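You operate a simulated robot arm through the tools that you are given. There is no shell and no other tool. Be economical: measure what you need, move in short steps, check, and stop when the job is done.

You are at the controls of a simulated two-armed robot. One attempt, no reset.

JOB
Clamp the pillow block, sand its rust off and set it on the red mark.
Fine: it is sanded on the clamp plate with the orange clamp shut; the clamp ends open and the sanding block goes back. Set down upright: sanding block. Where these are worked on the way, their far stop is far enough and under half their travel is too little: orange clamp. What is to be rubbed or washed off counts as gone when no trace of it is left.

Only the result counts: the job must be done as asked and must still hold three seconds after the hand-in. Knocking over, shifting, dropping, spilling or breaking anything else fails it.

ROBOT AND FRAMES
Two 7-joint arms with fingered hands on one trunk, on a base that drives. Base frame: it is fixed to the floor where the robot stands at the start and does not move with it; the origin is under the middle of the robot, x ahead of it, y to its left, z up; the surface under the hand at the start is at about z = 86. Units: cm, rad, N and s.
The left shoulder is at the start at [3, 13.6, 133], the right one opposite. With the tool pointing down near the work surface each hand reaches from about 28 to 96 cm from the robot's upright axis, wherever it stands, measured 20 degrees to its own side. Places, roughly: clamp plate [70, -30, 90]; orange clamp [90, -20, 90]; red mark [100, -40, 90]. Payload 5 kg a hand.
The TCP of each hand is the grasp point between the finger pads, 4.2 cm short of the fingertips. In the tool frame z runs along the fingers and y along their closing line. Largest opening 20.8 cm; the body of the gripper starts 11.9 cm behind the TCP. The gripper is a hand of 4 fingers: y runs from the thumb to the fingers, the wrist lies at [0, 0, -33.2] in the tool frame, and closing takes about 1.5 s.
Orientation is that of the tool frame in the base frame, as [roll, pitch, yaw] about the fixed x, y, z axes, in that order (R = Rz(yaw) Ry(pitch) Rx(roll)). With the fingers straight down and closing along the base's y, the tool's x points along the base's -x, its y along +y and its z along -z.

CONTROLS
- The arms move only by the tool step_arm. It takes "left_motion", "right_motion" or both (then of equal length, played together; a hand with none holds still); each is a list of rows, each a list of 6 numbers: the shift along the tool's x, y, z in cm, then the turn, a rotation vector about the tool's x, y, z in rad. In form: [[dx, dy, dz, wx, wy, wz], ...]. A call has 1 to 20 rows; each row shifts and turns the commanded pose from where the row before left it, along the tool's axes as they then stand. "left_grip" and "right_grip" are, for a hand that has rows, the opening, from 0 (shut) to 1 (fully open), set as the call begins (left out, the last holds). Each row takes 0.2 s and may step no farther than 5 cm and 0.15 rad from the row before; otherwise, or with a gripper value out of range, the whole call is refused. Where a pose cannot be reached the arm comes as near as it can. A force on the tool above 40 N (or 10 N above the force at the start of the call, whichever is more), or a blocked arm, ends the call early, and 0.2 s more pass. Each finger travels about 7.2 cm/s and halts on what it meets, pressing with about 33 N; the grip force reading is that of the motor and also rises with nothing between the fingers. The clock runs only during rows and for 0.2 s after the last one: add rows that do not move to give the fingers time. The reply holds the time, the measured pose of the TCP, the force on the tool along the base axes, the opening and the grip force, in the units named above and with some noise, with the torque about the TCP (base axes, N m) and any sound that the robot's microphone picked up.
- Cameras (640 x 400 px; columns grow to the right, rows downward): "scene" is now at [6.68, -1.06, 205.06]; the picture's right is [-0.05, -1.00, 0.00], its down [-0.80, 0.04, -0.60] and it looks along [0.59, -0.03, -0.80] (base axes); focal length 265 px, centre (320, 200). "left" rides on the left gripper at [-10.1, 0, -14.5] in its tool frame; the picture's right is [0.00, -1.00, 0.00], its down [0.82, 0.00, -0.57] and it looks along [0.57, 0.00, 0.82] (tool axes); focal length 261 px, centre (320, 200). "right" rides on the right gripper at [10.1, 0, -14.5] in its tool frame; the picture's right is [0.00, 1.00, 0.00], its down [-0.82, 0.00, -0.57] and it looks along [-0.57, 0.00, 0.82] (tool axes); focal length 261 px, centre (320, 200). There is no depth. A picture from a camera that has moved, and an enlarged one, comes with that camera's place and axes in the base frame and with its lens. The place of the scene camera against the robot may be out by one fixed shift of up to 2.5 cm in any direction.
- camera(camera): a new picture of that camera. It takes no simulated time.
- raise_lower(by): slides the trunk up (or, below 0, down) by that many cm; the arms and the scene camera ride with it, the base frame stays. It gives what a move gives, with no picture.
- drive_base(legs): drives the robot by 1 to 6 legs, each [ahead, left, turn to the left] in cm, cm and rad, along the robot's own axes; the way and the turn of a leg run together, so that a leg with both is an arc; at most 150 cm and 3.142 rad a leg. The arms and the cameras ride along, it lands a little off, and it stops where it bumps. It gives what a move gives.
- finger_targets(finger1, finger2, finger3, thumb_bend, hand): sets how far each is bent, from 0 (flat) to 1 (curled in); at 0.3 the hand is open as for a grip, at 0.7 the pads meet at the TCP. One left out holds its place. A second passes; each finger stops where it meets its share of the squeeze, and holds until it gets a number again. A gripper value or a shape takes the hand back. It gives what a move gives, with no picture; readings hold the bend of each and the force on the fingers (four entries, about 0 where the hand has none), thumb and palm.
- hand_shape(shape, hand): the hand has 4 fingers and takes this shape, open, in about a second: jaw (thumb against the fingers, like two jaws); tri (thumb and two fingers); tip (a fingertip pinch); poke (one finger out to press); point (the index stretched); flat (the hand flat); cup (the hand cupped); fist (a fist). The gripper value then closes the fingers along that shape, each until it touches; the sizes above hold for jaw. It gives what a move gives, with no picture.
- turn_head(pan, tilt): turns the head with the scene camera to pan (to the left, within 2.496 rad either way) and tilt (down, from -0.506 to 1.204), counted from straight ahead of the robot. It gives what a move gives.
- zoom(camera, box): a new picture of the part [left, top, right, bottom] of that camera's present view, enlarged. It takes no simulated time.
- close_job(): hands the job in; it is judged then, once.

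Work in short steps. Places have to be worked out from the pictures, the camera data and where the tool is seen: move nearer, look again, correct. Check each grasp and each placing, and mend what went wrong. You have 120 turns and 108 pictures in all, those below and enlarged ones among them. Open the grippers and draw the arms clear of the work before you hand the job in, unless the task says otherwise; then end with one line.

The tools are called after "Call:" by a JSON object that holds its "fn" and its "kwargs". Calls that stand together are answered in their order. step_arm: Moves the arms, as the interface text tells. Its arguments: {"type":"object","properties":{"left_motion":{"type":"array"},"left_grip":{"type":"number"},"right_motion":{"type":"array"},"right_grip":{"type":"number"}},"required":[]} The other tools are called the same way: raise_lower (by) slides the trunk up or down; hand_shape (shape, hand) gives the hand a shape; finger_targets (finger1, finger2, finger3, thumb_bend, hand) moves the fingers one by one; drive_base (legs) drives the base; turn_head (pan, tilt) turns the head that bears the scene camera; camera (camera) takes a picture; zoom (camera, box) takes an enlarged picture of a part of a camera's view; close_job () hands the job in.

At the start:

```text
clock: 0.0
left_position: [75.71, 24.37, 128.13]
left_orientation: [-3.142, 0.0, -3.14]
left_force: [-1.0, -0.1, 0.0]
left_ft_torque: [0.01, -0.03, 0.0]
left_finger_gap: 20.8
left_grip_force: 0.0
left_shape: jaw
left_bend: [0.3, 0.3, 0.3, 0.3]
left_finger forces: [0.0, 0.0, 0.0, 0.0, 0.1, 0.1]
right_position: [72.85, -40.81, 130.97]
right_orientation: [-3.14, 0.0, 3.141]
right_force: [-0.1, 1.3, 0.7]
right_ft_torque: [-0.01, -0.01, -0.01]
right_finger_gap: 20.8
right_grip_force: 0.1
right_shape: jaw
right_bend: [0.3, 0.3, 0.3, 0.3]
right_finger forces: [0.0, 0.0, 0.1, 0.1, 0.0, 0.0]
trunk travel left (down, up): [-35.0, 14.0]
robot x, y, heading: [-0.09, -0.26, -0.004]
head pan, tilt: [-0.047, 0.934]
```

scene: 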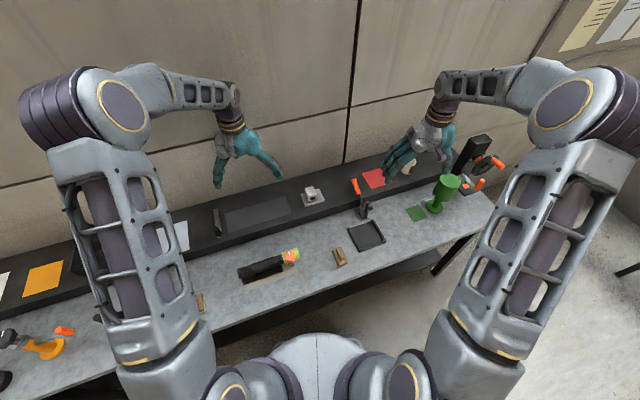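
right: 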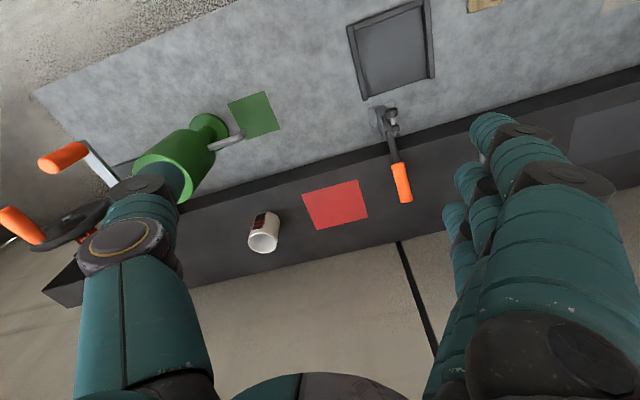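
left: 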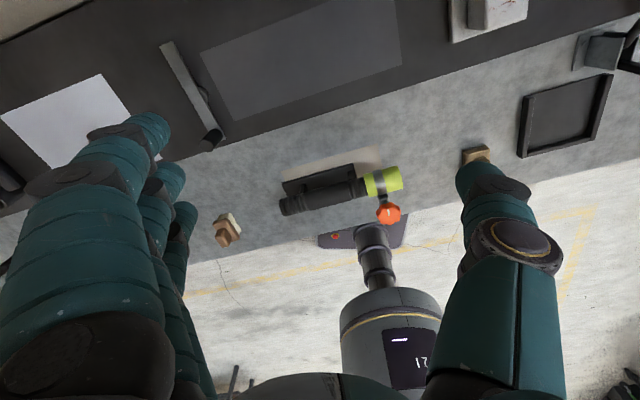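

I start by enlarging the work area to tell the pieces apart.

Call:
{"fn": "zoom", "kwargs": {"camera": "scene", "box": [280, 130, 520, 280]}}

Call:
{"fn": "zoom", "kwargs": {"camera": "scene", "box": [80, 170, 320, 320]}}

Call:
{"fn": "zoom", "kwargs": {"camera": "left", "box": [400, 0, 640, 180]}}

```text
2.67 times, centred on (400, 205) of scene
camera zoom: at [6.68, -1.06, 205.06], right [-0.05, -1.0, 0.0], down [-0.8, 0.04, -0.6], along [0.59, -0.03, -0.8], focal length 707 px, centre (107, 187)
```

zoom: 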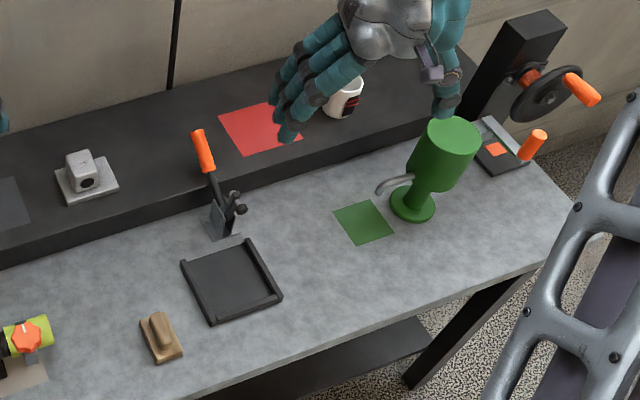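

```text
2.67 times, centred on (200, 245) of scene
camera zoom: at [6.68, -1.06, 205.06], right [-0.05, -1.0, 0.0], down [-0.8, 0.04, -0.6], along [0.59, -0.03, -0.8], focal length 707 px, centre (640, 80)
```

zoom: 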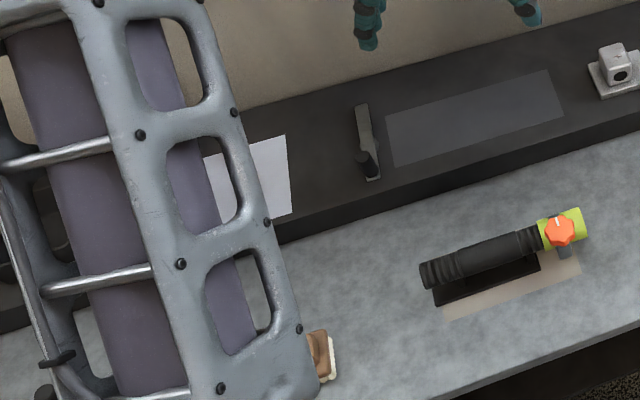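

```text
2.22 times, centred on (520, 90) of left
camera zoom: at [85.78, 24.51, 142.68], right [0.0, -1.0, 0.0], down [-0.82, 0.0, 0.57], along [-0.57, 0.0, -0.82], focal length 579 px, centre (-124, 444)
```

zoom: 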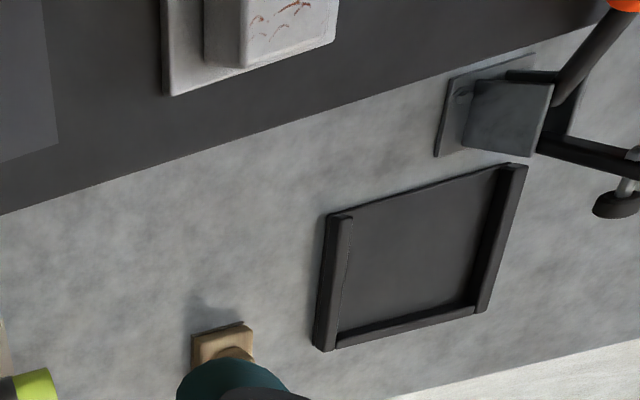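

Estimates so far: table turned about 0.33 rad against me, tray near (70,-28), sanding block near (59,-13), pillow block near (92,-1), red mark near (105,-39). First I pull the right hand in and up, then turn to face the table squarely and slide right.

Call:
{"fn": "step_arm", "kwargs": {"right_motion": [[3, 3, -3, 0, 0, 0], [3, 3, -3, 0, 0, 0], [3, 3, -3, 0, 0, 0], [3, 3, -3, 0, 0, 0]]}}

Call:
{"fn": "drive_base", "kwargs": {"legs": [[0, 0, 0.335]]}}

Call:
{"fn": "camera", "kwargs": {"camera": "scene"}}

```text
refused: row 1 steps farther than a row can; nothing moved
```

```text
clock: 1.4
left_position: [63.49, 48.05, 128.01]
left_orientation: [3.141, -0.001, -2.807]
left_force: [0.6, -0.4, 0.3]
left_ft_torque: [-0.06, 0.0, 0.03]
left_finger_gap: 20.79
left_grip_force: 0.1
left_shape: jaw
left_bend: [0.3, 0.3, 0.3, 0.3]
left_finger forces: [0.1, 0.0, 0.0, 0.1, 0.0, 0.0]
right_position: [82.23, -14.56, 130.99]
right_orientation: [-3.14, 0.0, -2.808]
right_force: [-0.7, 0.5, 0.3]
right_ft_torque: [-0.06, 0.02, 0.0]
right_finger_gap: 20.79
right_grip_force: 0.1
right_shape: jaw
right_bend: [0.3, 0.3, 0.3, 0.3]
right_finger forces: [0.0, 0.0, 0.0, 0.1, 0.0, 0.0]
trunk travel left (down, up): [-35.0, 14.0]
robot x, y, heading: [0.07, -0.29, 0.335]
head pan, tilt: [-0.047, 0.934]
```

```text
101 pictures are left
camera scene: at [6.53, 0.5, 205.06], right [0.28, -0.96, 0.0], down [-0.77, -0.23, -0.6], along [0.57, 0.17, -0.8], focal length 265 px, centre (320, 200)
```

scene: 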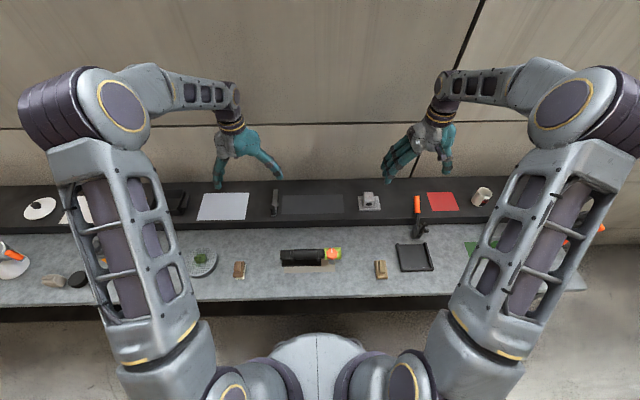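

Square to the table now. I pull the right hand in and up with smaller rows, then slide right about 45 cm.

Call:
{"fn": "step_arm", "kwargs": {"right_motion": [[2, 2.5, -2.5, 0, 0, 0], [2, 2.5, -2.5, 0, 0, 0], [2, 2.5, -2.5, 0, 0, 0], [2, 2.5, -2.5, 0, 0, 0]]}}

Call:
{"fn": "drive_base", "kwargs": {"legs": [[0, -45, 0]]}}

Call:
{"fn": "camera", "kwargs": {"camera": "scene"}}

Call:
{"fn": "camera", "kwargs": {"camera": "left"}}

Call:
{"fn": "camera", "kwargs": {"camera": "right"}}

```text
clock: 2.5
left_position: [63.33, 47.97, 128.24]
left_orientation: [3.141, 0.0, -2.808]
left_force: [-0.7, 0.4, 0.1]
left_ft_torque: [-0.12, -0.16, 0.02]
left_finger_gap: 20.77
left_grip_force: 0.0
left_shape: jaw
left_bend: [0.3, 0.3, 0.3, 0.3]
left_finger forces: [0.1, 0.0, 0.0, 0.1, 0.0, 0.0]
right_position: [71.15, -7.78, 140.99]
right_orientation: [-3.139, 0.001, -2.808]
right_force: [-1.3, 0.1, 0.3]
right_ft_torque: [-0.03, -0.13, -0.03]
right_finger_gap: 20.76
right_grip_force: 0.1
right_shape: jaw
right_bend: [0.3, 0.3, 0.3, 0.3]
right_finger forces: [0.0, 0.0, 0.0, 0.1, 0.0, 0.0]
trunk travel left (down, up): [-35.0, 14.0]
robot x, y, heading: [0.22, -0.02, 0.337]
head pan, tilt: [-0.047, 0.934]
```

```text
clock: 5.2
left_position: [78.32, 5.26, 128.13]
left_orientation: [-3.14, 0.001, -2.81]
left_force: [-0.5, -0.9, 0.7]
left_ft_torque: [0.04, 0.02, 0.0]
left_finger_gap: 20.76
left_grip_force: 0.1
left_shape: jaw
left_bend: [0.3, 0.3, 0.3, 0.3]
left_finger forces: [0.1, 0.0, 0.0, 0.0, 0.0, 0.0]
right_position: [85.94, -50.38, 140.86]
right_orientation: [3.141, 0.001, -2.81]
right_force: [0.4, -0.3, 1.6]
right_ft_torque: [0.01, 0.02, -0.05]
right_finger_gap: 20.76
right_grip_force: 0.0
right_shape: jaw
right_bend: [0.3, 0.3, 0.3, 0.3]
right_finger forces: [0.0, 0.1, 0.0, 0.0, 0.0, 0.1]
trunk travel left (down, up): [-35.0, 14.0]
robot x, y, heading: [14.61, -42.21, 0.336]
head pan, tilt: [-0.047, 0.934]
```

```text
100 pictures are left
camera scene: at [21.24, -42.04, 205.06], right [0.28, -0.96, 0.0], down [-0.77, -0.22, -0.6], along [0.57, 0.17, -0.8], focal length 265 px, centre (320, 200)
```

scene: 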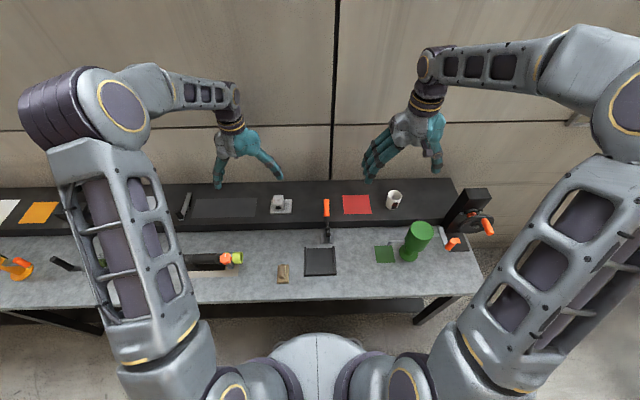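

```text
99 pictures are left
camera left: at [87.85, 8.67, 142.68], right [0.33, -0.94, 0.0], down [-0.77, -0.27, 0.57], along [-0.54, -0.19, -0.82], focal length 261 px, centre (320, 200)
```

left: 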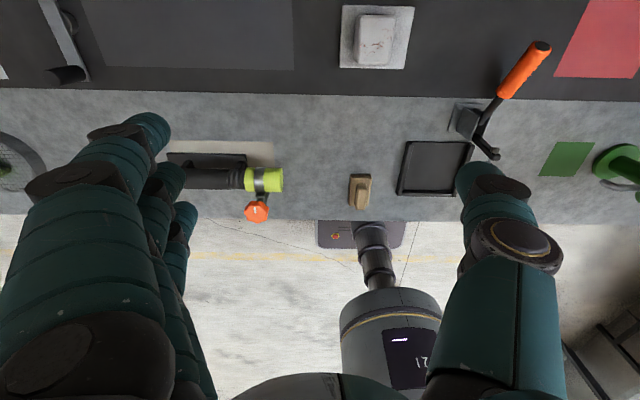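

```text
98 pictures are left
camera right: at [76.53, -53.7, 155.54], right [-0.32, 0.95, 0.0], down [0.78, 0.26, 0.57], along [0.54, 0.18, -0.82], focal length 261 px, centre (320, 200)
```

right: 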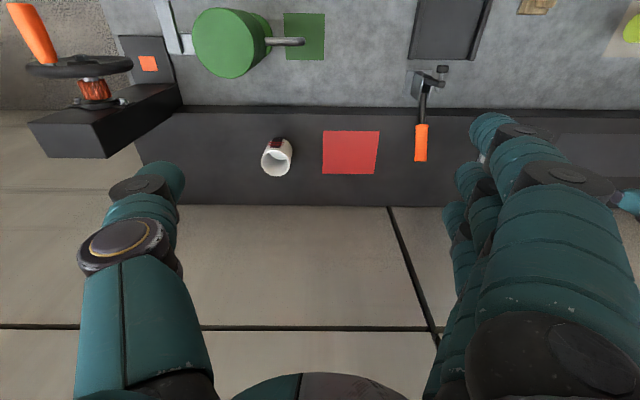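

Good stance. I enlarge the clamp, tray and pillow block.

Call:
{"fn": "zoom", "kwargs": {"camera": "scene", "box": [260, 180, 380, 290]}}

Call:
{"fn": "zoom", "kwargs": {"camera": "left", "box": [320, 0, 600, 220]}}

Call:
{"fn": "zoom", "kwargs": {"camera": "right", "box": [300, 0, 560, 200]}}

```text
3.64 times, centred on (320, 235) of scene
camera zoom: at [21.24, -42.04, 205.06], right [0.28, -0.96, 0.0], down [-0.77, -0.22, -0.6], along [0.57, 0.17, -0.8], focal length 964 px, centre (320, 73)
```

zoom: 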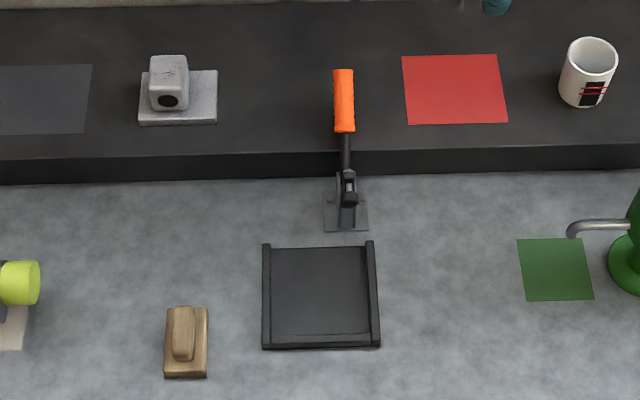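

```text
1.82 times, centred on (460, 110) of left
camera zoom: at [87.85, 8.67, 142.68], right [0.33, -0.94, 0.0], down [-0.77, -0.27, 0.57], along [-0.54, -0.19, -0.82], focal length 474 px, centre (66, 364)
```

zoom: 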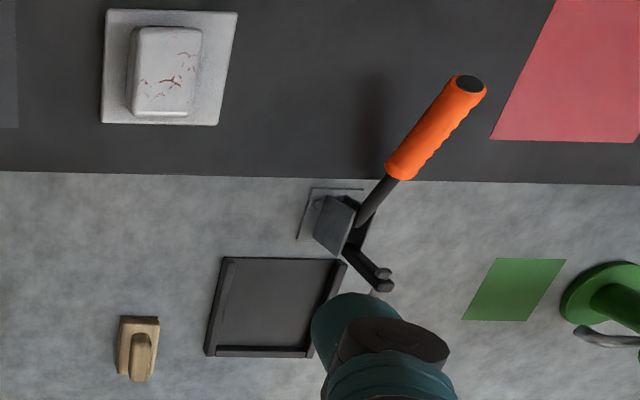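

```text
2.00 times, centred on (430, 100) of right
camera zoom: at [76.53, -53.7, 155.54], right [-0.32, 0.95, 0.0], down [0.78, 0.26, 0.57], along [0.54, 0.18, -0.82], focal length 521 px, centre (100, 400)
```

zoom: 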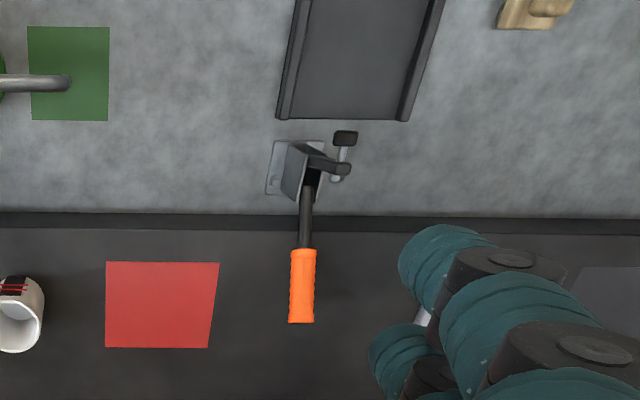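

From left/right camera triangulation (n = away from me, t = to the right, table-aligned): shelf z≈92.5; pillow plate centre n 83, t 29.4 with the tower at t≈28.2 and rust on its top; red mark centre (83.4, 68); tray inside t 41.5–53.7, n 50.7–63; clamp at (67,52), arm up, handle lying back. I bring the left hand above the pillow tower.

Call:
{"fn": "step_arm", "kwargs": {"left_motion": [[-1.9, -1.8, -0.5, 0, 0, 0], [-1.9, -1.8, 4, 0, 0, 0], [-1.9, -1.8, 4, 0, 0, 0], [-2.0, -1.9, 4, 0, 0, 0], [0, 0, 4, 0, 0, 0]], "left_grip": 0.6}}

Call:
{"fn": "camera", "kwargs": {"camera": "left"}}

Call:
{"fn": "camera", "kwargs": {"camera": "right"}}

Call:
{"fn": "zoom", "kwargs": {"camera": "scene", "box": [200, 150, 360, 250]}}

```text
clock: 6.4
left_position: [88.14, 1.03, 112.37]
left_orientation: [3.141, 0.002, -2.81]
left_force: [1.0, 0.9, 1.7]
left_ft_torque: [-0.14, 0.13, -0.02]
left_finger_gap: 12.52
left_grip_force: 0.1
left_shape: jaw
left_bend: [0.32, 0.32, 0.32, 0.7]
left_finger forces: [0.1, 0.0, 0.0, 0.0, 0.1, 0.0]
right_position: [86.03, -50.25, 140.93]
right_orientation: [3.14, -0.002, -2.809]
right_force: [0.6, 0.9, -0.4]
right_ft_torque: [-0.09, 0.03, -0.03]
right_finger_gap: 20.76
right_grip_force: 0.1
right_shape: jaw
right_bend: [0.3, 0.3, 0.3, 0.3]
right_finger forces: [0.2, 0.1, 0.0, 0.0, 0.0, 0.1]
trunk travel left (down, up): [-35.0, 14.0]
robot x, y, heading: [14.58, -42.19, 0.33]
head pan, tilt: [-0.047, 0.934]
```

```text
94 pictures are left
camera left: at [97.52, 4.39, 127.0], right [0.33, -0.94, 0.0], down [-0.78, -0.27, 0.57], along [-0.54, -0.19, -0.82], focal length 261 px, centre (320, 200)
```

left: 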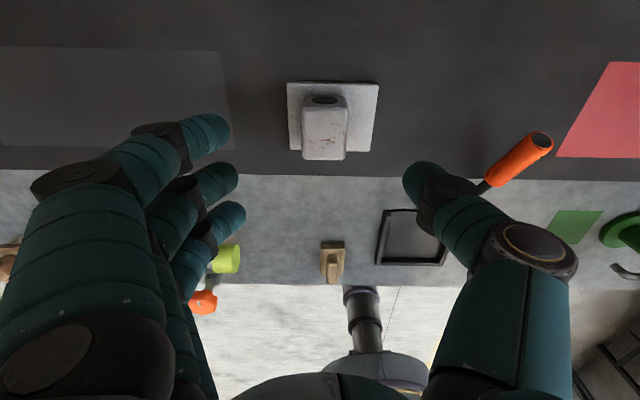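

```text
93 pictures are left
camera right: at [76.6, -53.56, 155.52], right [-0.32, 0.95, 0.0], down [0.78, 0.26, 0.57], along [0.54, 0.18, -0.82], focal length 261 px, centre (320, 200)
```

right: 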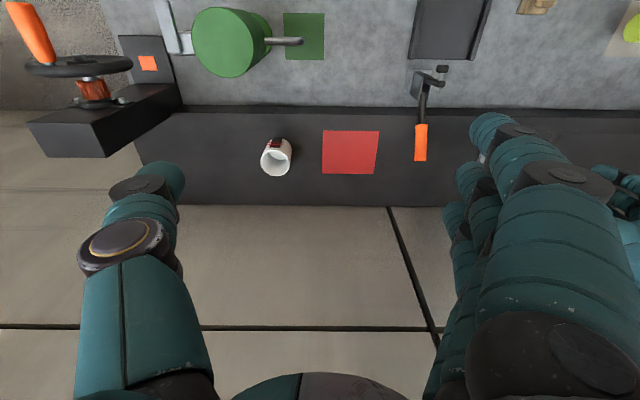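

```text
4.00 times, centred on (280, 200) of scene
camera zoom: at [21.33, -41.87, 205.05], right [0.28, -0.96, 0.0], down [-0.77, -0.23, -0.59], along [0.57, 0.17, -0.8], focal length 1060 px, centre (480, 200)
```

zoom: 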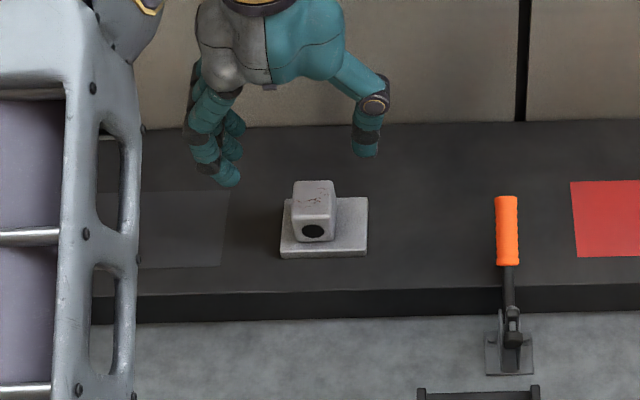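

Hand is centred over the tower (t≈28.2). I lower toward z≈100.5, so the fingertips stay just above the foot plate.

Call:
{"fn": "step_arm", "kwargs": {"left_motion": [[0, 0, 4, 0, 0, 0], [0, 0, 4, 0, 0, 0], [0, 0, 3, 0, 0, 0], [0, 0, 0.8, 0, 0, 0], [0, 0, 0, 0, 0, 0]]}}

Call:
{"fn": "camera", "kwargs": {"camera": "left"}}

Call:
{"fn": "zoom", "kwargs": {"camera": "scene", "box": [220, 150, 340, 240]}}

```text
clock: 7.6
left_position: [87.93, 0.78, 100.77]
left_orientation: [3.14, 0.0, -2.808]
left_force: [0.4, -0.5, -0.3]
left_ft_torque: [0.02, 0.0, 0.0]
left_finger_gap: 12.51
left_grip_force: 0.0
left_shape: jaw
left_bend: [0.32, 0.32, 0.32, 0.7]
left_finger forces: [0.1, 0.0, 0.1, 0.0, 0.1, 0.0]
right_position: [86.11, -50.46, 140.92]
right_orientation: [3.141, 0.001, -2.811]
right_force: [-0.1, -0.2, 0.2]
right_ft_torque: [0.0, -0.04, -0.01]
right_finger_gap: 20.78
right_grip_force: 0.1
right_shape: jaw
right_bend: [0.3, 0.3, 0.3, 0.3]
right_finger forces: [0.0, 0.0, 0.0, 0.0, 0.1, 0.1]
trunk travel left (down, up): [-35.0, 14.0]
robot x, y, heading: [14.52, -42.46, 0.332]
head pan, tilt: [-0.047, 0.934]
```

```text
91 pictures are left
camera left: at [97.37, 4.15, 115.33], right [0.33, -0.94, 0.0], down [-0.77, -0.27, 0.57], along [-0.54, -0.19, -0.82], focal length 261 px, centre (320, 200)
```

left: 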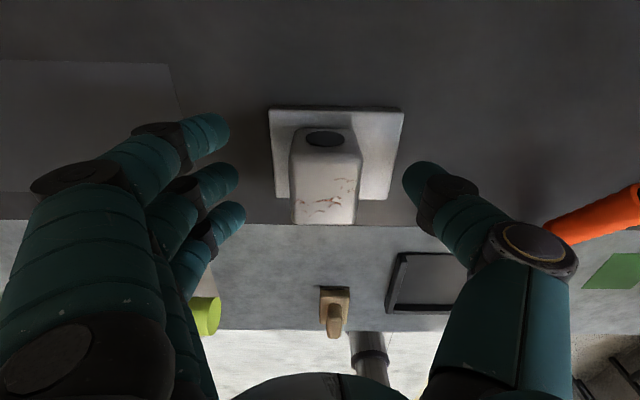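

```text
4.44 times, centred on (280, 195) of scene
camera zoom: at [21.17, -42.03, 205.07], right [0.28, -0.96, 0.0], down [-0.77, -0.22, -0.6], along [0.57, 0.17, -0.8], focal length 1178 px, centre (498, 222)
```

zoom: 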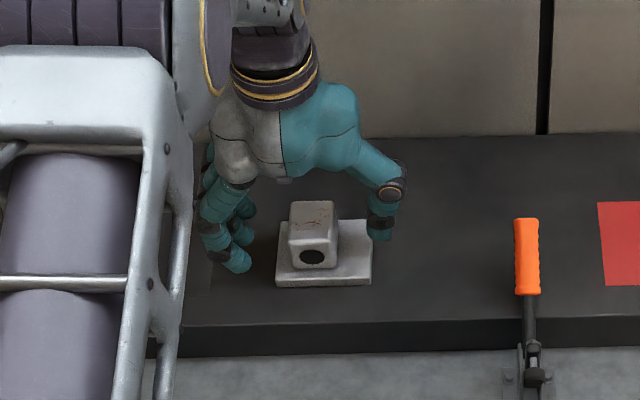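

The tower (t 4.4 cm wide, top z≈102) lies between the fingers. I nudge 0.7 cm ahead and 1 cm down and close.

Call:
{"fn": "step_arm", "kwargs": {"left_motion": [[-0.7, 0, 0.9, 0, 0, 0], [0, 0, 0, 0, 0, 0]]}}

Call:
{"fn": "step_arm", "kwargs": {"left_motion": [[0, 0, 0, 0, 0, 0], [0, 0, 0, 0, 0, 0], [0, 0, 0, 0, 0, 0], [0, 0, 0, 0, 0, 0], [0, 0, 0, 0, 0, 0], [0, 0, 0, 0, 0, 0], [0, 0, 0, 0, 0, 0], [0, 0, 0, 0, 0, 0]], "left_grip": 0}}

Call:
{"fn": "camera", "kwargs": {"camera": "left"}}

```text
clock: 8.2
left_position: [88.61, 0.96, 100.06]
left_orientation: [3.141, 0.002, -2.81]
left_force: [-0.4, -0.4, -0.5]
left_ft_torque: [0.02, -0.06, 0.01]
left_finger_gap: 12.54
left_grip_force: 0.1
left_shape: jaw
left_bend: [0.32, 0.32, 0.32, 0.7]
left_finger forces: [0.0, 0.1, 0.0, 0.0, 0.1, 0.0]
right_position: [86.07, -50.56, 140.96]
right_orientation: [3.14, 0.0, -2.808]
right_force: [0.9, 0.2, 1.3]
right_ft_torque: [0.01, -0.04, 0.0]
right_finger_gap: 20.81
right_grip_force: 0.1
right_shape: jaw
right_bend: [0.3, 0.3, 0.3, 0.3]
right_finger forces: [0.0, 0.1, 0.1, 0.1, 0.0, 0.0]
trunk travel left (down, up): [-35.0, 14.0]
robot x, y, heading: [14.48, -42.62, 0.331]
head pan, tilt: [-0.047, 0.934]
```

```text
clock: 10.0
left_position: [88.71, 1.01, 100.01]
left_orientation: [-3.141, 0.0, -2.81]
left_force: [1.9, 0.1, -0.6]
left_ft_torque: [0.12, 0.06, -0.04]
left_finger_gap: 3.38
left_grip_force: 33.1
left_shape: jaw
left_bend: [0.7, 0.73, 0.73, 0.7]
left_finger forces: [0.1, 13.9, 11.9, 0.1, 27.2, 0.0]
right_position: [86.02, -50.58, 140.86]
right_orientation: [3.141, 0.0, -2.809]
right_force: [-0.4, -0.4, -0.2]
right_ft_torque: [0.01, 0.01, -0.01]
right_finger_gap: 20.78
right_grip_force: 0.0
right_shape: jaw
right_bend: [0.3, 0.3, 0.3, 0.3]
right_finger forces: [0.0, 0.1, 0.0, 0.1, 0.0, 0.0]
trunk travel left (down, up): [-35.0, 14.0]
robot x, y, heading: [14.5, -42.08, 0.333]
head pan, tilt: [-0.047, 0.934]
```

```text
89 pictures are left
camera left: at [98.15, 4.37, 114.5], right [0.33, -0.94, 0.0], down [-0.77, -0.27, 0.57], along [-0.54, -0.19, -0.82], focal length 261 px, centre (320, 200)
```

left: 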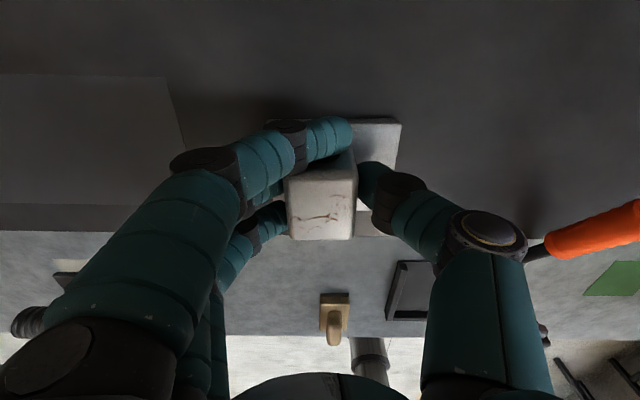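

Two fingers and thumb hold the tower firmly (27 N). I lift 12 cm and look before carrying it over.

Call:
{"fn": "step_arm", "kwargs": {"left_motion": [[0, 0, -2, 0, 0, 0], [0, 0, -3, 0, 0, 0], [0, 0, -4, 0, 0, 0], [0, 0, -4, 0, 0, 0], [0, 0, 0, 0, 0, 0]]}}

Call:
{"fn": "camera", "kwargs": {"camera": "left"}}

```text
clock: 11.2
left_position: [88.74, 1.29, 112.89]
left_orientation: [3.141, -0.001, -2.811]
left_force: [0.1, 0.2, -5.3]
left_ft_torque: [0.03, 0.01, 0.01]
left_finger_gap: 3.36
left_grip_force: 32.9
left_shape: jaw
left_bend: [0.7, 0.72, 0.73, 0.7]
left_finger forces: [0.0, 14.3, 12.4, 0.0, 26.4, 0.0]
right_position: [86.11, -50.4, 140.87]
right_orientation: [3.141, -0.001, -2.811]
right_force: [0.6, 0.1, -1.3]
right_ft_torque: [-0.03, 0.04, 0.0]
right_finger_gap: 20.79
right_grip_force: 0.1
right_shape: jaw
right_bend: [0.3, 0.3, 0.3, 0.3]
right_finger forces: [0.0, 0.1, 0.1, 0.0, 0.1, 0.0]
trunk travel left (down, up): [-35.0, 14.0]
robot x, y, heading: [14.84, -42.58, 0.332]
head pan, tilt: [-0.047, 0.934]
```

```text
88 pictures are left
camera left: at [98.24, 4.63, 127.39], right [0.33, -0.94, 0.0], down [-0.77, -0.27, 0.57], along [-0.54, -0.19, -0.82], focal length 261 px, centre (320, 200)
```

left: 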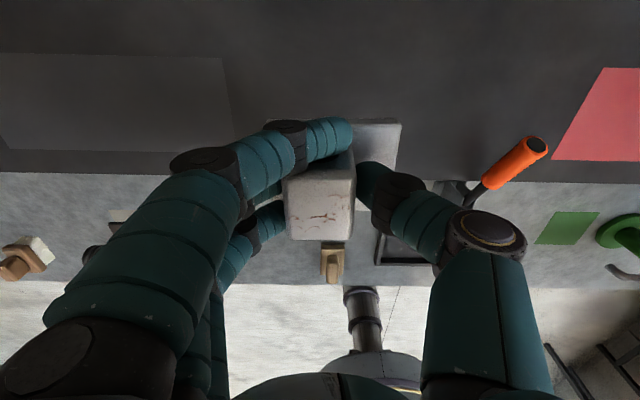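

It's held level. I carry it above the tray.

Call:
{"fn": "step_arm", "kwargs": {"left_motion": [[3.77, -2.63, 0, 0, 0, 0], [3.77, -2.63, 0, 0, 0, 0], [3.77, -2.63, 0, 0, 0, 0], [3.77, -2.63, 0, 0, 0, 0], [3.77, -2.63, 0, 0, 0, 0], [3.77, -2.63, 0, 0, 0, 0], [3.77, -2.63, 0, 0, 0, 0], [0, 0, 3, 0, 0, 0], [0, 0, 0, 0, 0, 0]]}}

Call:
{"fn": "camera", "kwargs": {"camera": "left"}}

Call:
{"fn": "zoom", "kwargs": {"camera": "right", "box": [340, 0, 640, 187]}}

Call:
{"fn": "zoom", "kwargs": {"camera": "scene", "box": [250, 170, 410, 290]}}

```text
clock: 13.2
left_position: [69.67, -24.83, 109.74]
left_orientation: [-3.141, 0.002, -2.81]
left_force: [-0.8, -0.5, -4.3]
left_ft_torque: [0.07, -0.08, 0.0]
left_finger_gap: 3.36
left_grip_force: 32.9
left_shape: jaw
left_bend: [0.7, 0.72, 0.72, 0.7]
left_finger forces: [0.1, 14.1, 12.0, 0.0, 26.1, 0.0]
right_position: [86.01, -50.55, 141.01]
right_orientation: [3.141, 0.001, -2.81]
right_force: [0.0, -1.2, 0.2]
right_ft_torque: [0.08, -0.11, -0.01]
right_finger_gap: 20.8
right_grip_force: 0.2
right_shape: jaw
right_bend: [0.3, 0.3, 0.3, 0.3]
right_finger forces: [0.0, 0.1, 0.0, 0.0, 0.0, 0.1]
trunk travel left (down, up): [-35.0, 14.0]
robot x, y, heading: [14.54, -42.6, 0.335]
head pan, tilt: [-0.047, 0.934]
```

```text
87 pictures are left
camera left: at [79.09, -21.47, 124.42], right [0.33, -0.94, 0.0], down [-0.78, -0.27, 0.57], along [-0.54, -0.19, -0.82], focal length 261 px, centre (320, 200)
```

left: 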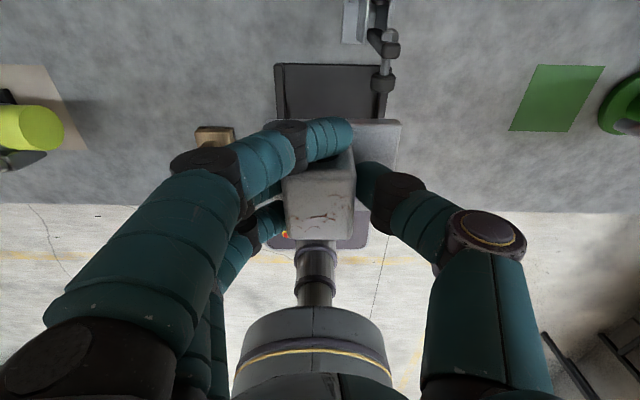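

```text
2.13 times, centred on (490, 94) of right
camera zoom: at [76.41, -53.76, 155.61], right [-0.32, 0.95, 0.0], down [0.78, 0.26, 0.57], along [0.54, 0.18, -0.82], focal length 556 px, centre (-43, 427)
```

zoom: 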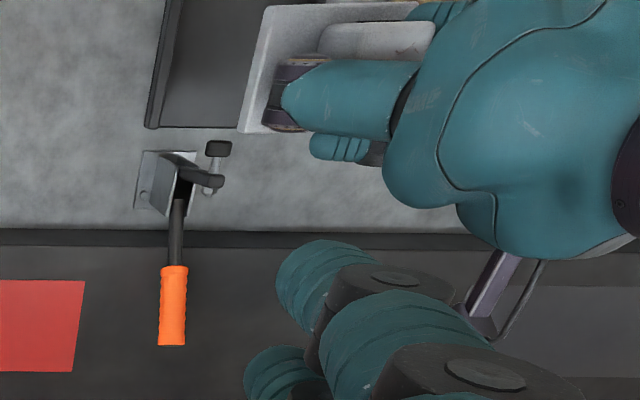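

```text
3.33 times, centred on (330, 230) of scene
camera zoom: at [21.08, -42.11, 205.07], right [0.28, -0.96, 0.0], down [-0.77, -0.22, -0.6], along [0.57, 0.17, -0.8], focal length 883 px, centre (287, 100)
```

zoom: 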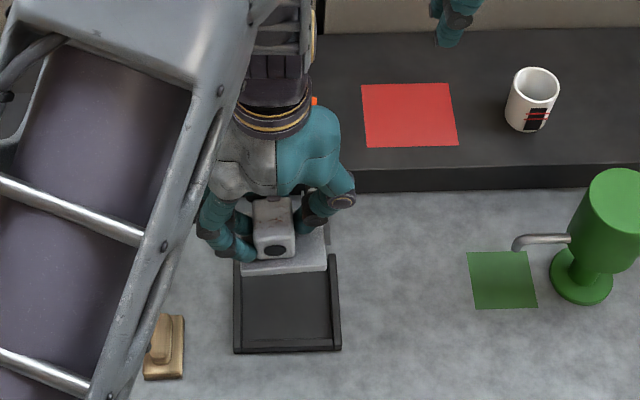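

Plate's right edge is at t≈52.7, far edge n≈61.1; the tray is centred at t≈47.8. I shift 0.45 right and a touch ahead, then lower close to the floor.

Call:
{"fn": "step_arm", "kwargs": {"left_motion": [[-0.2, -0.45, 0, 0, 0, 0], [0, 0, 3, 0, 0, 0], [0, 0, 3, 0, 0, 0], [0, 0, 3, 0, 0, 0], [0, 0, 2, 0, 0, 0], [0, 0, 0, 0, 0, 0]]}}

Call:
{"fn": "zoom", "kwargs": {"camera": "left", "box": [220, 0, 460, 150]}}

Call:
{"fn": "zoom", "kwargs": {"camera": "scene", "box": [270, 200, 390, 290]}}

Call:
{"fn": "zoom", "kwargs": {"camera": "right", "box": [380, 0, 540, 100]}}

```text
clock: 14.6
left_position: [70.21, -25.34, 98.76]
left_orientation: [-3.141, -0.001, -2.811]
left_force: [-0.3, -0.4, -3.9]
left_ft_torque: [0.03, -0.09, 0.02]
left_finger_gap: 3.36
left_grip_force: 33.0
left_shape: jaw
left_bend: [0.7, 0.72, 0.73, 0.7]
left_finger forces: [0.0, 14.2, 11.9, 0.1, 25.9, 0.0]
right_position: [86.08, -50.47, 140.88]
right_orientation: [-3.141, 0.0, -2.812]
right_force: [-0.2, -0.6, -0.2]
right_ft_torque: [0.02, -0.04, -0.02]
right_finger_gap: 20.78
right_grip_force: 0.0
right_shape: jaw
right_bend: [0.3, 0.3, 0.3, 0.3]
right_finger forces: [0.1, 0.1, 0.0, 0.0, 0.1, 0.0]
trunk travel left (down, up): [-35.0, 14.0]
robot x, y, heading: [14.58, -42.52, 0.328]
head pan, tilt: [-0.047, 0.934]
```

```text
2.67 times, centred on (340, 75) of left
camera zoom: at [79.68, -21.91, 113.34], right [0.33, -0.94, 0.0], down [-0.77, -0.27, 0.57], along [-0.54, -0.19, -0.82], focal length 695 px, centre (267, 533)
```

zoom: 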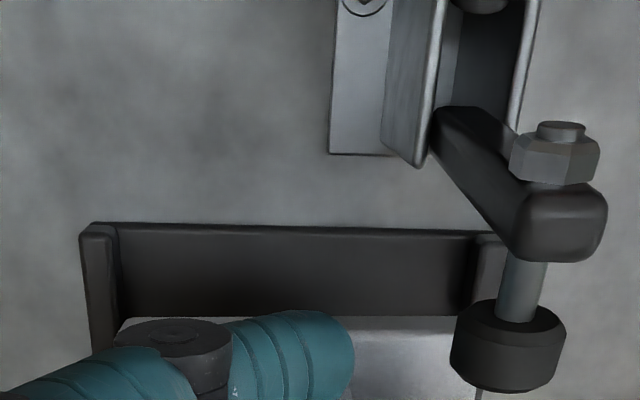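

```text
4.44 times, centred on (330, 245) of scene
camera zoom: at [21.21, -42.03, 205.06], right [0.28, -0.96, 0.0], down [-0.77, -0.22, -0.6], along [0.57, 0.17, -0.8], focal length 1178 px, centre (276, 0)
```

zoom: 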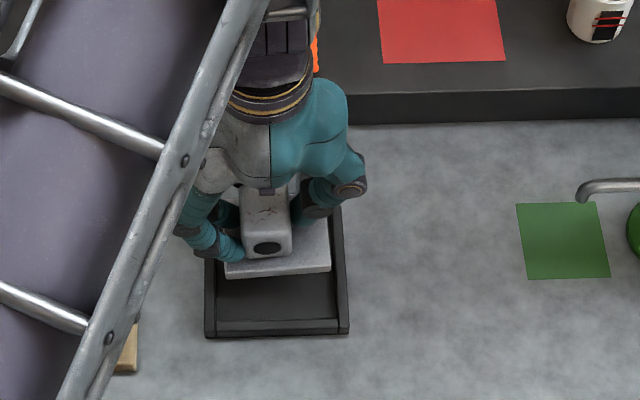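

```text
4.00 times, centred on (460, 50) of right
camera zoom: at [76.5, -53.69, 155.56], right [-0.32, 0.95, 0.0], down [0.78, 0.26, 0.57], along [0.54, 0.18, -0.82], focal length 1043 px, centre (-240, 800)
```

zoom: 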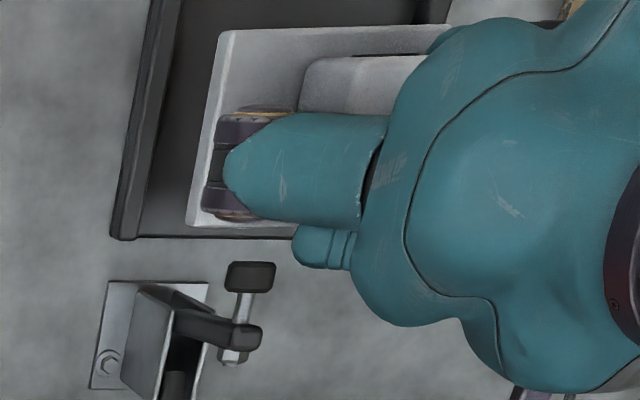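

Plate sits centred over the tray (42.75–53.4 inside 41.9–54.1) and already below the clamp pad. I lower gently to contact.

Call:
{"fn": "step_arm", "kwargs": {"left_motion": [[0, 0, 2, 0, 0, 0], [0, 0, 1, 0, 0, 0], [0, 0, 0.5, 0, 0, 0], [0, 0, 0.3, 0, 0, 0], [0, 0, 0, 0, 0, 0]]}}

Call:
{"fn": "zoom", "kwargs": {"camera": "left", "box": [220, 0, 460, 150]}}

```text
clock: 15.8
left_position: [70.07, -25.24, 95.17]
left_orientation: [3.142, -0.001, -2.809]
left_force: [-0.6, 0.3, -4.2]
left_ft_torque: [0.01, -0.03, -0.01]
left_finger_gap: 3.35
left_grip_force: 33.5
left_shape: jaw
left_bend: [0.7, 0.72, 0.73, 0.7]
left_finger forces: [0.0, 14.2, 11.9, 0.1, 26.1, 0.1]
right_position: [86.06, -50.48, 140.92]
right_orientation: [3.14, 0.001, -2.809]
right_force: [-0.8, -0.1, -0.3]
right_ft_torque: [0.0, -0.02, -0.01]
right_finger_gap: 20.8
right_grip_force: 0.0
right_shape: jaw
right_bend: [0.3, 0.3, 0.3, 0.3]
right_finger forces: [0.0, 0.1, 0.0, 0.0, 0.1, 0.0]
trunk travel left (down, up): [-35.0, 14.0]
robot x, y, heading: [14.57, -42.1, 0.332]
head pan, tilt: [-0.047, 0.934]
```

```text
2.67 times, centred on (340, 75) of left
camera zoom: at [79.52, -21.9, 109.68], right [0.33, -0.94, 0.0], down [-0.77, -0.27, 0.57], along [-0.54, -0.19, -0.82], focal length 695 px, centre (267, 533)
```

zoom: 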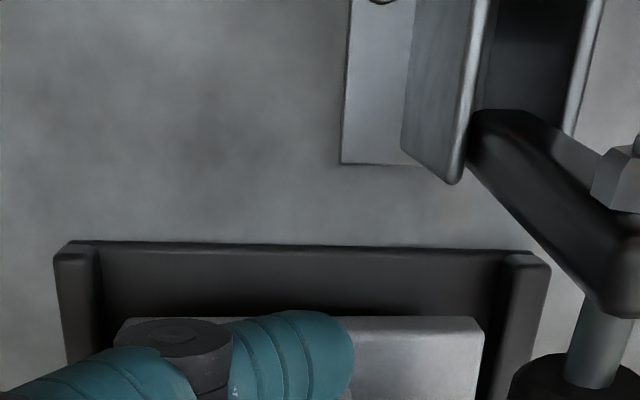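

Still free and centred between the rails; I continue in small steps until I feel contact.

Call:
{"fn": "step_arm", "kwargs": {"left_motion": [[0, 0, 0.3, 0, 0, 0], [0, 0, 0.3, 0, 0, 0], [0, 0, 0.25, 0, 0, 0], [0, 0, 0.2, 0, 0, 0], [0, 0, 0.2, 0, 0, 0], [0, 0, 0.2, 0, 0, 0], [0, 0, 0.2, 0, 0, 0]]}}

```text
clock: 17.4
left_position: [70.08, -25.18, 93.53]
left_orientation: [3.141, 0.002, -2.811]
left_force: [0.9, -0.9, 6.8]
left_ft_torque: [0.29, 0.23, 0.0]
left_finger_gap: 3.36
left_grip_force: 33.2
left_shape: jaw
left_bend: [0.7, 0.72, 0.73, 0.7]
left_finger forces: [0.0, 15.1, 12.5, 0.0, 29.2, 0.0]
right_position: [86.01, -50.53, 140.95]
right_orientation: [-3.141, 0.002, -2.81]
right_force: [1.0, -0.2, 0.6]
right_ft_torque: [0.0, -0.03, -0.01]
right_finger_gap: 20.78
right_grip_force: 0.1
right_shape: jaw
right_bend: [0.3, 0.3, 0.3, 0.3]
right_finger forces: [0.0, 0.0, 0.1, 0.0, 0.0, 0.0]
trunk travel left (down, up): [-35.0, 14.0]
robot x, y, heading: [14.81, -42.68, 0.334]
head pan, tilt: [-0.047, 0.934]
```

Contact felt (about 11 N). I lift a hair, slide 0.6 cm ahead for a better pad position, set down again and open.

Call:
{"fn": "step_arm", "kwargs": {"left_motion": [[-0.2, 0, -0.3, 0, 0, 0], [-0.4, 0, 0, 0, 0, 0], [0, 0, 0.2, 0, 0, 0], [0, 0, 0.1, 0, 0, 0], [0, 0, 0, 0, 0, 0]]}}

Call:
{"fn": "step_arm", "kwargs": {"left_motion": [[0, 0, 0, 0, 0, 0], [0, 0, 0, 0, 0, 0], [0, 0, 0, 0, 0, 0], [0, 0, 0, 0, 0, 0]], "left_grip": 0.42}}

Call:
{"fn": "camera", "kwargs": {"camera": "left"}}

```text
clock: 18.6
left_position: [70.61, -25.01, 93.42]
left_orientation: [3.141, 0.001, -2.81]
left_force: [0.8, -0.1, 7.0]
left_ft_torque: [0.35, 0.29, 0.0]
left_finger_gap: 3.37
left_grip_force: 33.4
left_shape: jaw
left_bend: [0.7, 0.73, 0.73, 0.7]
left_finger forces: [0.0, 15.5, 12.9, 0.0, 29.6, 0.1]
right_position: [86.03, -50.54, 140.92]
right_orientation: [3.14, 0.0, -2.81]
right_force: [-0.1, 0.1, -0.1]
right_ft_torque: [-0.01, -0.01, 0.0]
right_finger_gap: 20.77
right_grip_force: 0.2
right_shape: jaw
right_bend: [0.3, 0.3, 0.3, 0.3]
right_finger forces: [0.0, 0.0, 0.0, 0.0, 0.0, 0.0]
trunk travel left (down, up): [-35.0, 14.0]
robot x, y, heading: [14.78, -42.16, 0.334]
head pan, tilt: [-0.047, 0.934]
```

```text
clock: 19.6
left_position: [70.69, -24.96, 93.48]
left_orientation: [3.141, 0.0, -2.809]
left_force: [0.2, -0.5, -0.1]
left_ft_torque: [-0.02, -0.01, 0.0]
left_finger_gap: 8.66
left_grip_force: 0.0
left_shape: jaw
left_bend: [0.73, 0.73, 0.73, 0.7]
left_finger forces: [0.0, 0.0, 0.1, 0.0, 0.0, 0.0]
right_position: [86.08, -50.45, 140.95]
right_orientation: [-3.141, 0.001, -2.808]
right_force: [0.1, -0.3, -0.4]
right_ft_torque: [-0.02, -0.03, -0.01]
right_finger_gap: 20.79
right_grip_force: 0.1
right_shape: jaw
right_bend: [0.3, 0.3, 0.3, 0.3]
right_finger forces: [0.0, 0.1, 0.0, 0.1, 0.1, 0.0]
trunk travel left (down, up): [-35.0, 14.0]
robot x, y, heading: [14.78, -41.92, 0.332]
head pan, tilt: [-0.047, 0.934]
```

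```text
80 pictures are left
camera left: at [80.08, -21.6, 108.02], right [0.33, -0.94, 0.0], down [-0.77, -0.27, 0.57], along [-0.54, -0.19, -0.82], focal length 261 px, centre (320, 200)
```

left: 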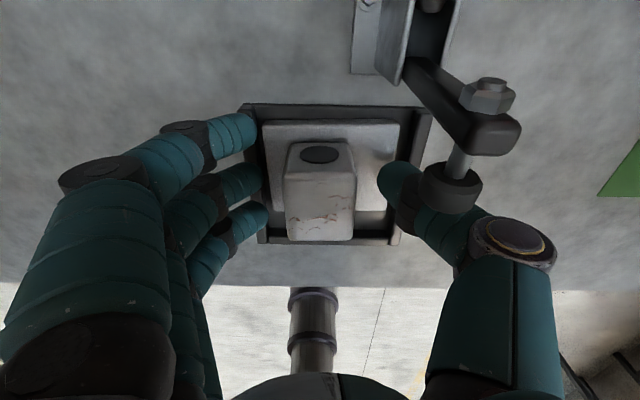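

It sits flat in the tray. I raise the left hand straight up and back to the left, clear of the clamp.

Call:
{"fn": "step_arm", "kwargs": {"left_motion": [[0.3, 0, -3, 0, 0, 0], [0.3, 0, -4, 0, 0, 0], [0, 0, -4, 0, 0, 0], [0, 0, -4, 0, 0, 0], [0, 4, -2, 0, 0, 0], [0, 4.5, 0, 0, 0, 0], [0, 4.5, 0, 0, 0, 0], [0, 4.5, 0, 0, 0, 0], [0, 4.5, 0, 0, 0, 0]]}}

Call:
{"fn": "zoom", "kwargs": {"camera": "scene", "box": [260, 180, 380, 280]}}

Call:
{"fn": "zoom", "kwargs": {"camera": "right", "box": [360, 0, 560, 180]}}

```text
clock: 21.6
left_position: [62.66, -4.34, 110.39]
left_orientation: [-3.141, 0.0, -2.813]
left_force: [-0.2, -0.2, 0.4]
left_ft_torque: [-0.02, 0.01, -0.01]
left_finger_gap: 8.7
left_grip_force: 0.0
left_shape: jaw
left_bend: [0.73, 0.73, 0.73, 0.7]
left_finger forces: [0.0, 0.0, 0.1, 0.0, 0.0, 0.0]
right_position: [85.93, -50.25, 140.97]
right_orientation: [3.14, 0.001, -2.81]
right_force: [-0.1, 1.1, 0.6]
right_ft_torque: [-0.17, 0.0, -0.01]
right_finger_gap: 20.78
right_grip_force: 0.0
right_shape: jaw
right_bend: [0.3, 0.3, 0.3, 0.3]
right_finger forces: [0.0, 0.0, 0.0, 0.1, 0.0, 0.0]
trunk travel left (down, up): [-35.0, 14.0]
robot x, y, heading: [14.38, -42.3, 0.336]
head pan, tilt: [-0.047, 0.934]
```

```text
4.00 times, centred on (320, 230) of scene
camera zoom: at [21.15, -41.79, 205.06], right [0.28, -0.96, 0.0], down [-0.77, -0.23, -0.6], along [0.57, 0.17, -0.8], focal length 1060 px, centre (320, 80)
```

zoom: 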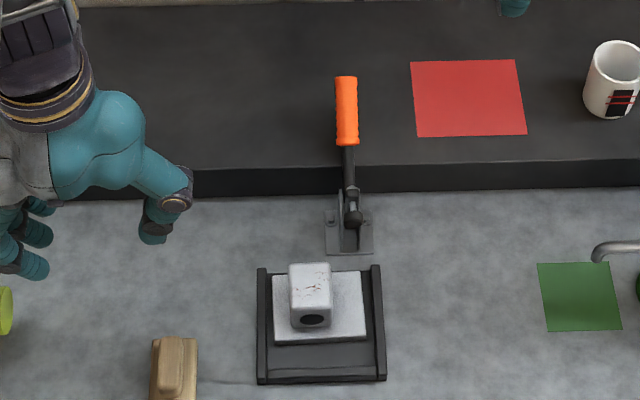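

```text
2.22 times, centred on (460, 90) of right
camera zoom: at [76.45, -53.52, 155.6], right [-0.32, 0.95, 0.0], down [0.78, 0.26, 0.57], along [0.54, 0.18, -0.82], focal length 579 px, centre (9, 444)
```

zoom: 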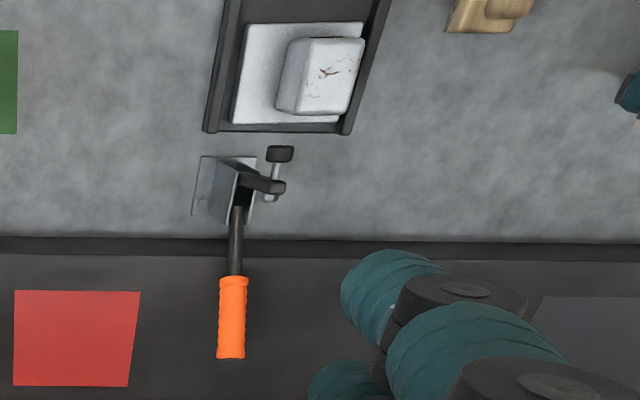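

Pillow is seated in the tray with its free foot on the clamp side. Handle estimated from (74.7, z95.6) to tip (82, z100) at t≈52, pivot near (67.5, z91). I bring the right hand above it.

Call:
{"fn": "step_arm", "kwargs": {"right_motion": [[-2, 3.45, 2.5, 0, 0, 0], [-2, 3.45, 2.5, 0, 0, 0], [-2, 3.45, 2.5, 0, 0, 0], [-2, 3.45, 2.5, 0, 0, 0], [-2, 3.45, 2.5, 0, 0, 0], [-2, 3.45, 2.5, 0, 0, 0], [-2, 3.45, 2.5, 0, 0, 0], [0, 0, 4, 0, 0, 0], [0, 0, 4, 0, 0, 0], [0, 0, 0, 0, 0, 0]], "right_grip": 0.45}}

Call:
{"fn": "camera", "kwargs": {"camera": "right"}}

Call:
{"fn": "camera", "kwargs": {"camera": "left"}}

Call:
{"fn": "camera", "kwargs": {"camera": "scene"}}

```text
clock: 23.8
left_position: [62.68, -4.5, 110.43]
left_orientation: [-3.141, 0.001, -2.811]
left_force: [-0.3, 0.2, -0.2]
left_ft_torque: [0.08, -0.06, 0.03]
left_finger_gap: 8.7
left_grip_force: 0.0
left_shape: jaw
left_bend: [0.73, 0.73, 0.73, 0.7]
left_finger forces: [0.1, 0.0, 0.0, 0.0, 0.0, 0.0]
right_position: [91.37, -23.01, 115.37]
right_orientation: [-3.142, 0.001, -2.81]
right_force: [-0.6, -1.4, -0.6]
right_ft_torque: [0.04, -0.07, -0.01]
right_finger_gap: 9.41
right_grip_force: 0.1
right_shape: jaw
right_bend: [0.73, 0.73, 0.73, 0.7]
right_finger forces: [0.1, 0.0, 0.1, 0.0, 0.1, 0.0]
trunk travel left (down, up): [-35.0, 14.0]
robot x, y, heading: [14.96, -42.37, 0.332]
head pan, tilt: [-0.047, 0.934]
```

```text
77 pictures are left
camera right: at [81.78, -26.25, 129.99], right [-0.32, 0.95, 0.0], down [0.78, 0.26, 0.57], along [0.54, 0.18, -0.82], focal length 261 px, centre (320, 200)
```

right: 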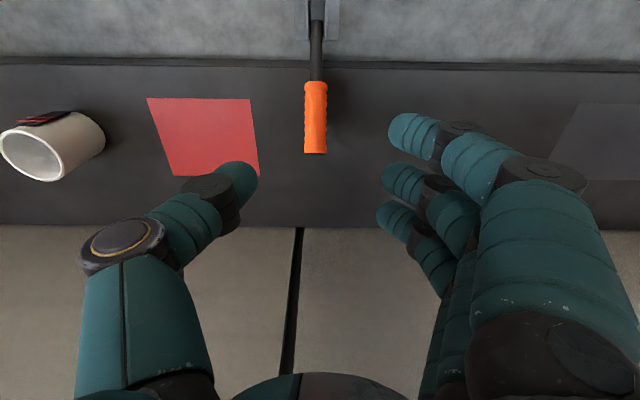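

```text
76 pictures are left
camera left: at [72.18, -1.05, 125.09], right [0.33, -0.94, 0.0], down [-0.78, -0.27, 0.57], along [-0.54, -0.19, -0.82], focal length 261 px, centre (320, 200)
```

left: 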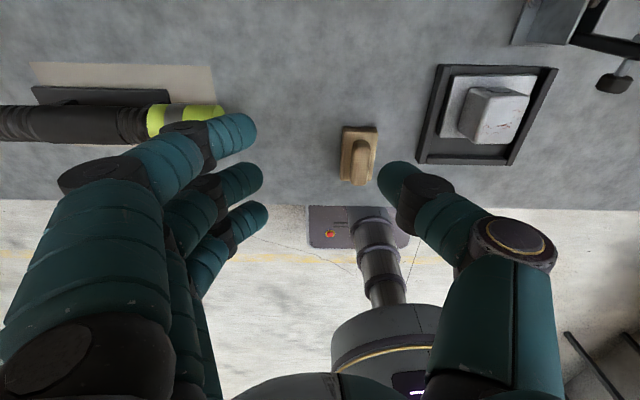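

```text
75 pictures are left
camera scene: at [21.11, -42.06, 205.07], right [0.28, -0.96, 0.0], down [-0.77, -0.22, -0.6], along [0.57, 0.17, -0.8], focal length 265 px, centre (320, 200)
```

scene: 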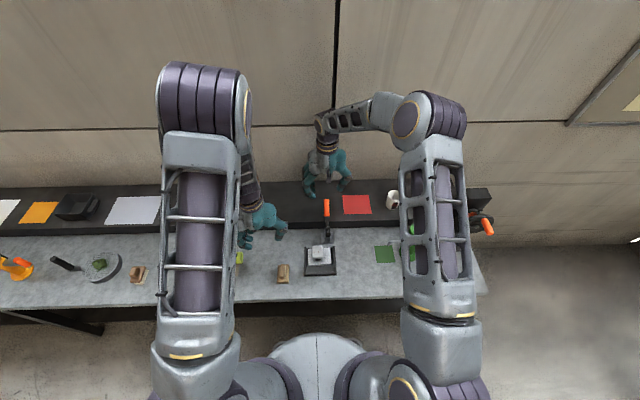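

Handle at t≈52.1, centred between the fingers, tip n≈82 z≈100. I lower so the fingers straddle the orange grip and close.

Call:
{"fn": "step_arm", "kwargs": {"right_motion": [[0, -0.2, 4, 0, 0, 0], [0, 0, 4, 0, 0, 0], [0, 0, 4, 0, 0, 0], [0, 0, 3, 0, 0, 0], [0, 0, 1.5, 0, 0, 0], [0, 0, 0, 0, 0, 0]]}}

Call:
{"fn": "camera", "kwargs": {"camera": "right"}}

```text
clock: 25.2
left_position: [62.69, -4.35, 110.49]
left_orientation: [-3.142, 0.001, -2.812]
left_force: [0.1, -0.1, -0.7]
left_ft_torque: [0.01, 0.0, -0.02]
left_finger_gap: 8.71
left_grip_force: 0.2
left_shape: jaw
left_bend: [0.73, 0.73, 0.73, 0.7]
left_finger forces: [0.1, 0.0, 0.0, 0.0, 0.1, 0.0]
right_position: [91.44, -23.24, 98.9]
right_orientation: [3.141, 0.0, -2.808]
right_force: [-0.7, -0.1, 0.6]
right_ft_torque: [-0.01, 0.02, -0.03]
right_finger_gap: 9.43
right_grip_force: 0.0
right_shape: jaw
right_bend: [0.73, 0.73, 0.73, 0.7]
right_finger forces: [0.0, 0.1, 0.0, 0.0, 0.0, 0.0]
trunk travel left (down, up): [-35.0, 14.0]
robot x, y, heading: [14.54, -42.16, 0.337]
head pan, tilt: [-0.047, 0.934]
```

```text
74 pictures are left
camera right: at [81.96, -26.38, 113.35], right [-0.32, 0.95, 0.0], down [0.78, 0.26, 0.57], along [0.54, 0.18, -0.82], focal length 261 px, centre (320, 200)
```

right: 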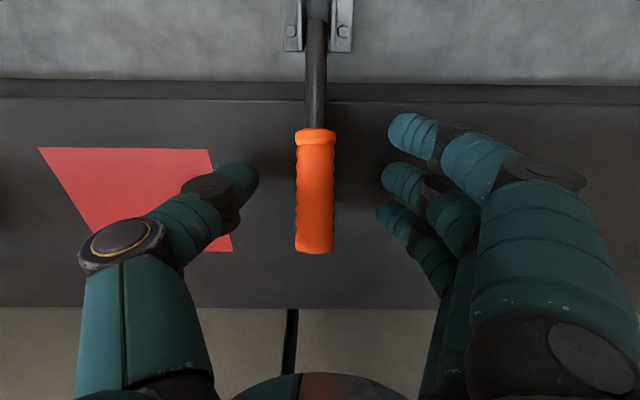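

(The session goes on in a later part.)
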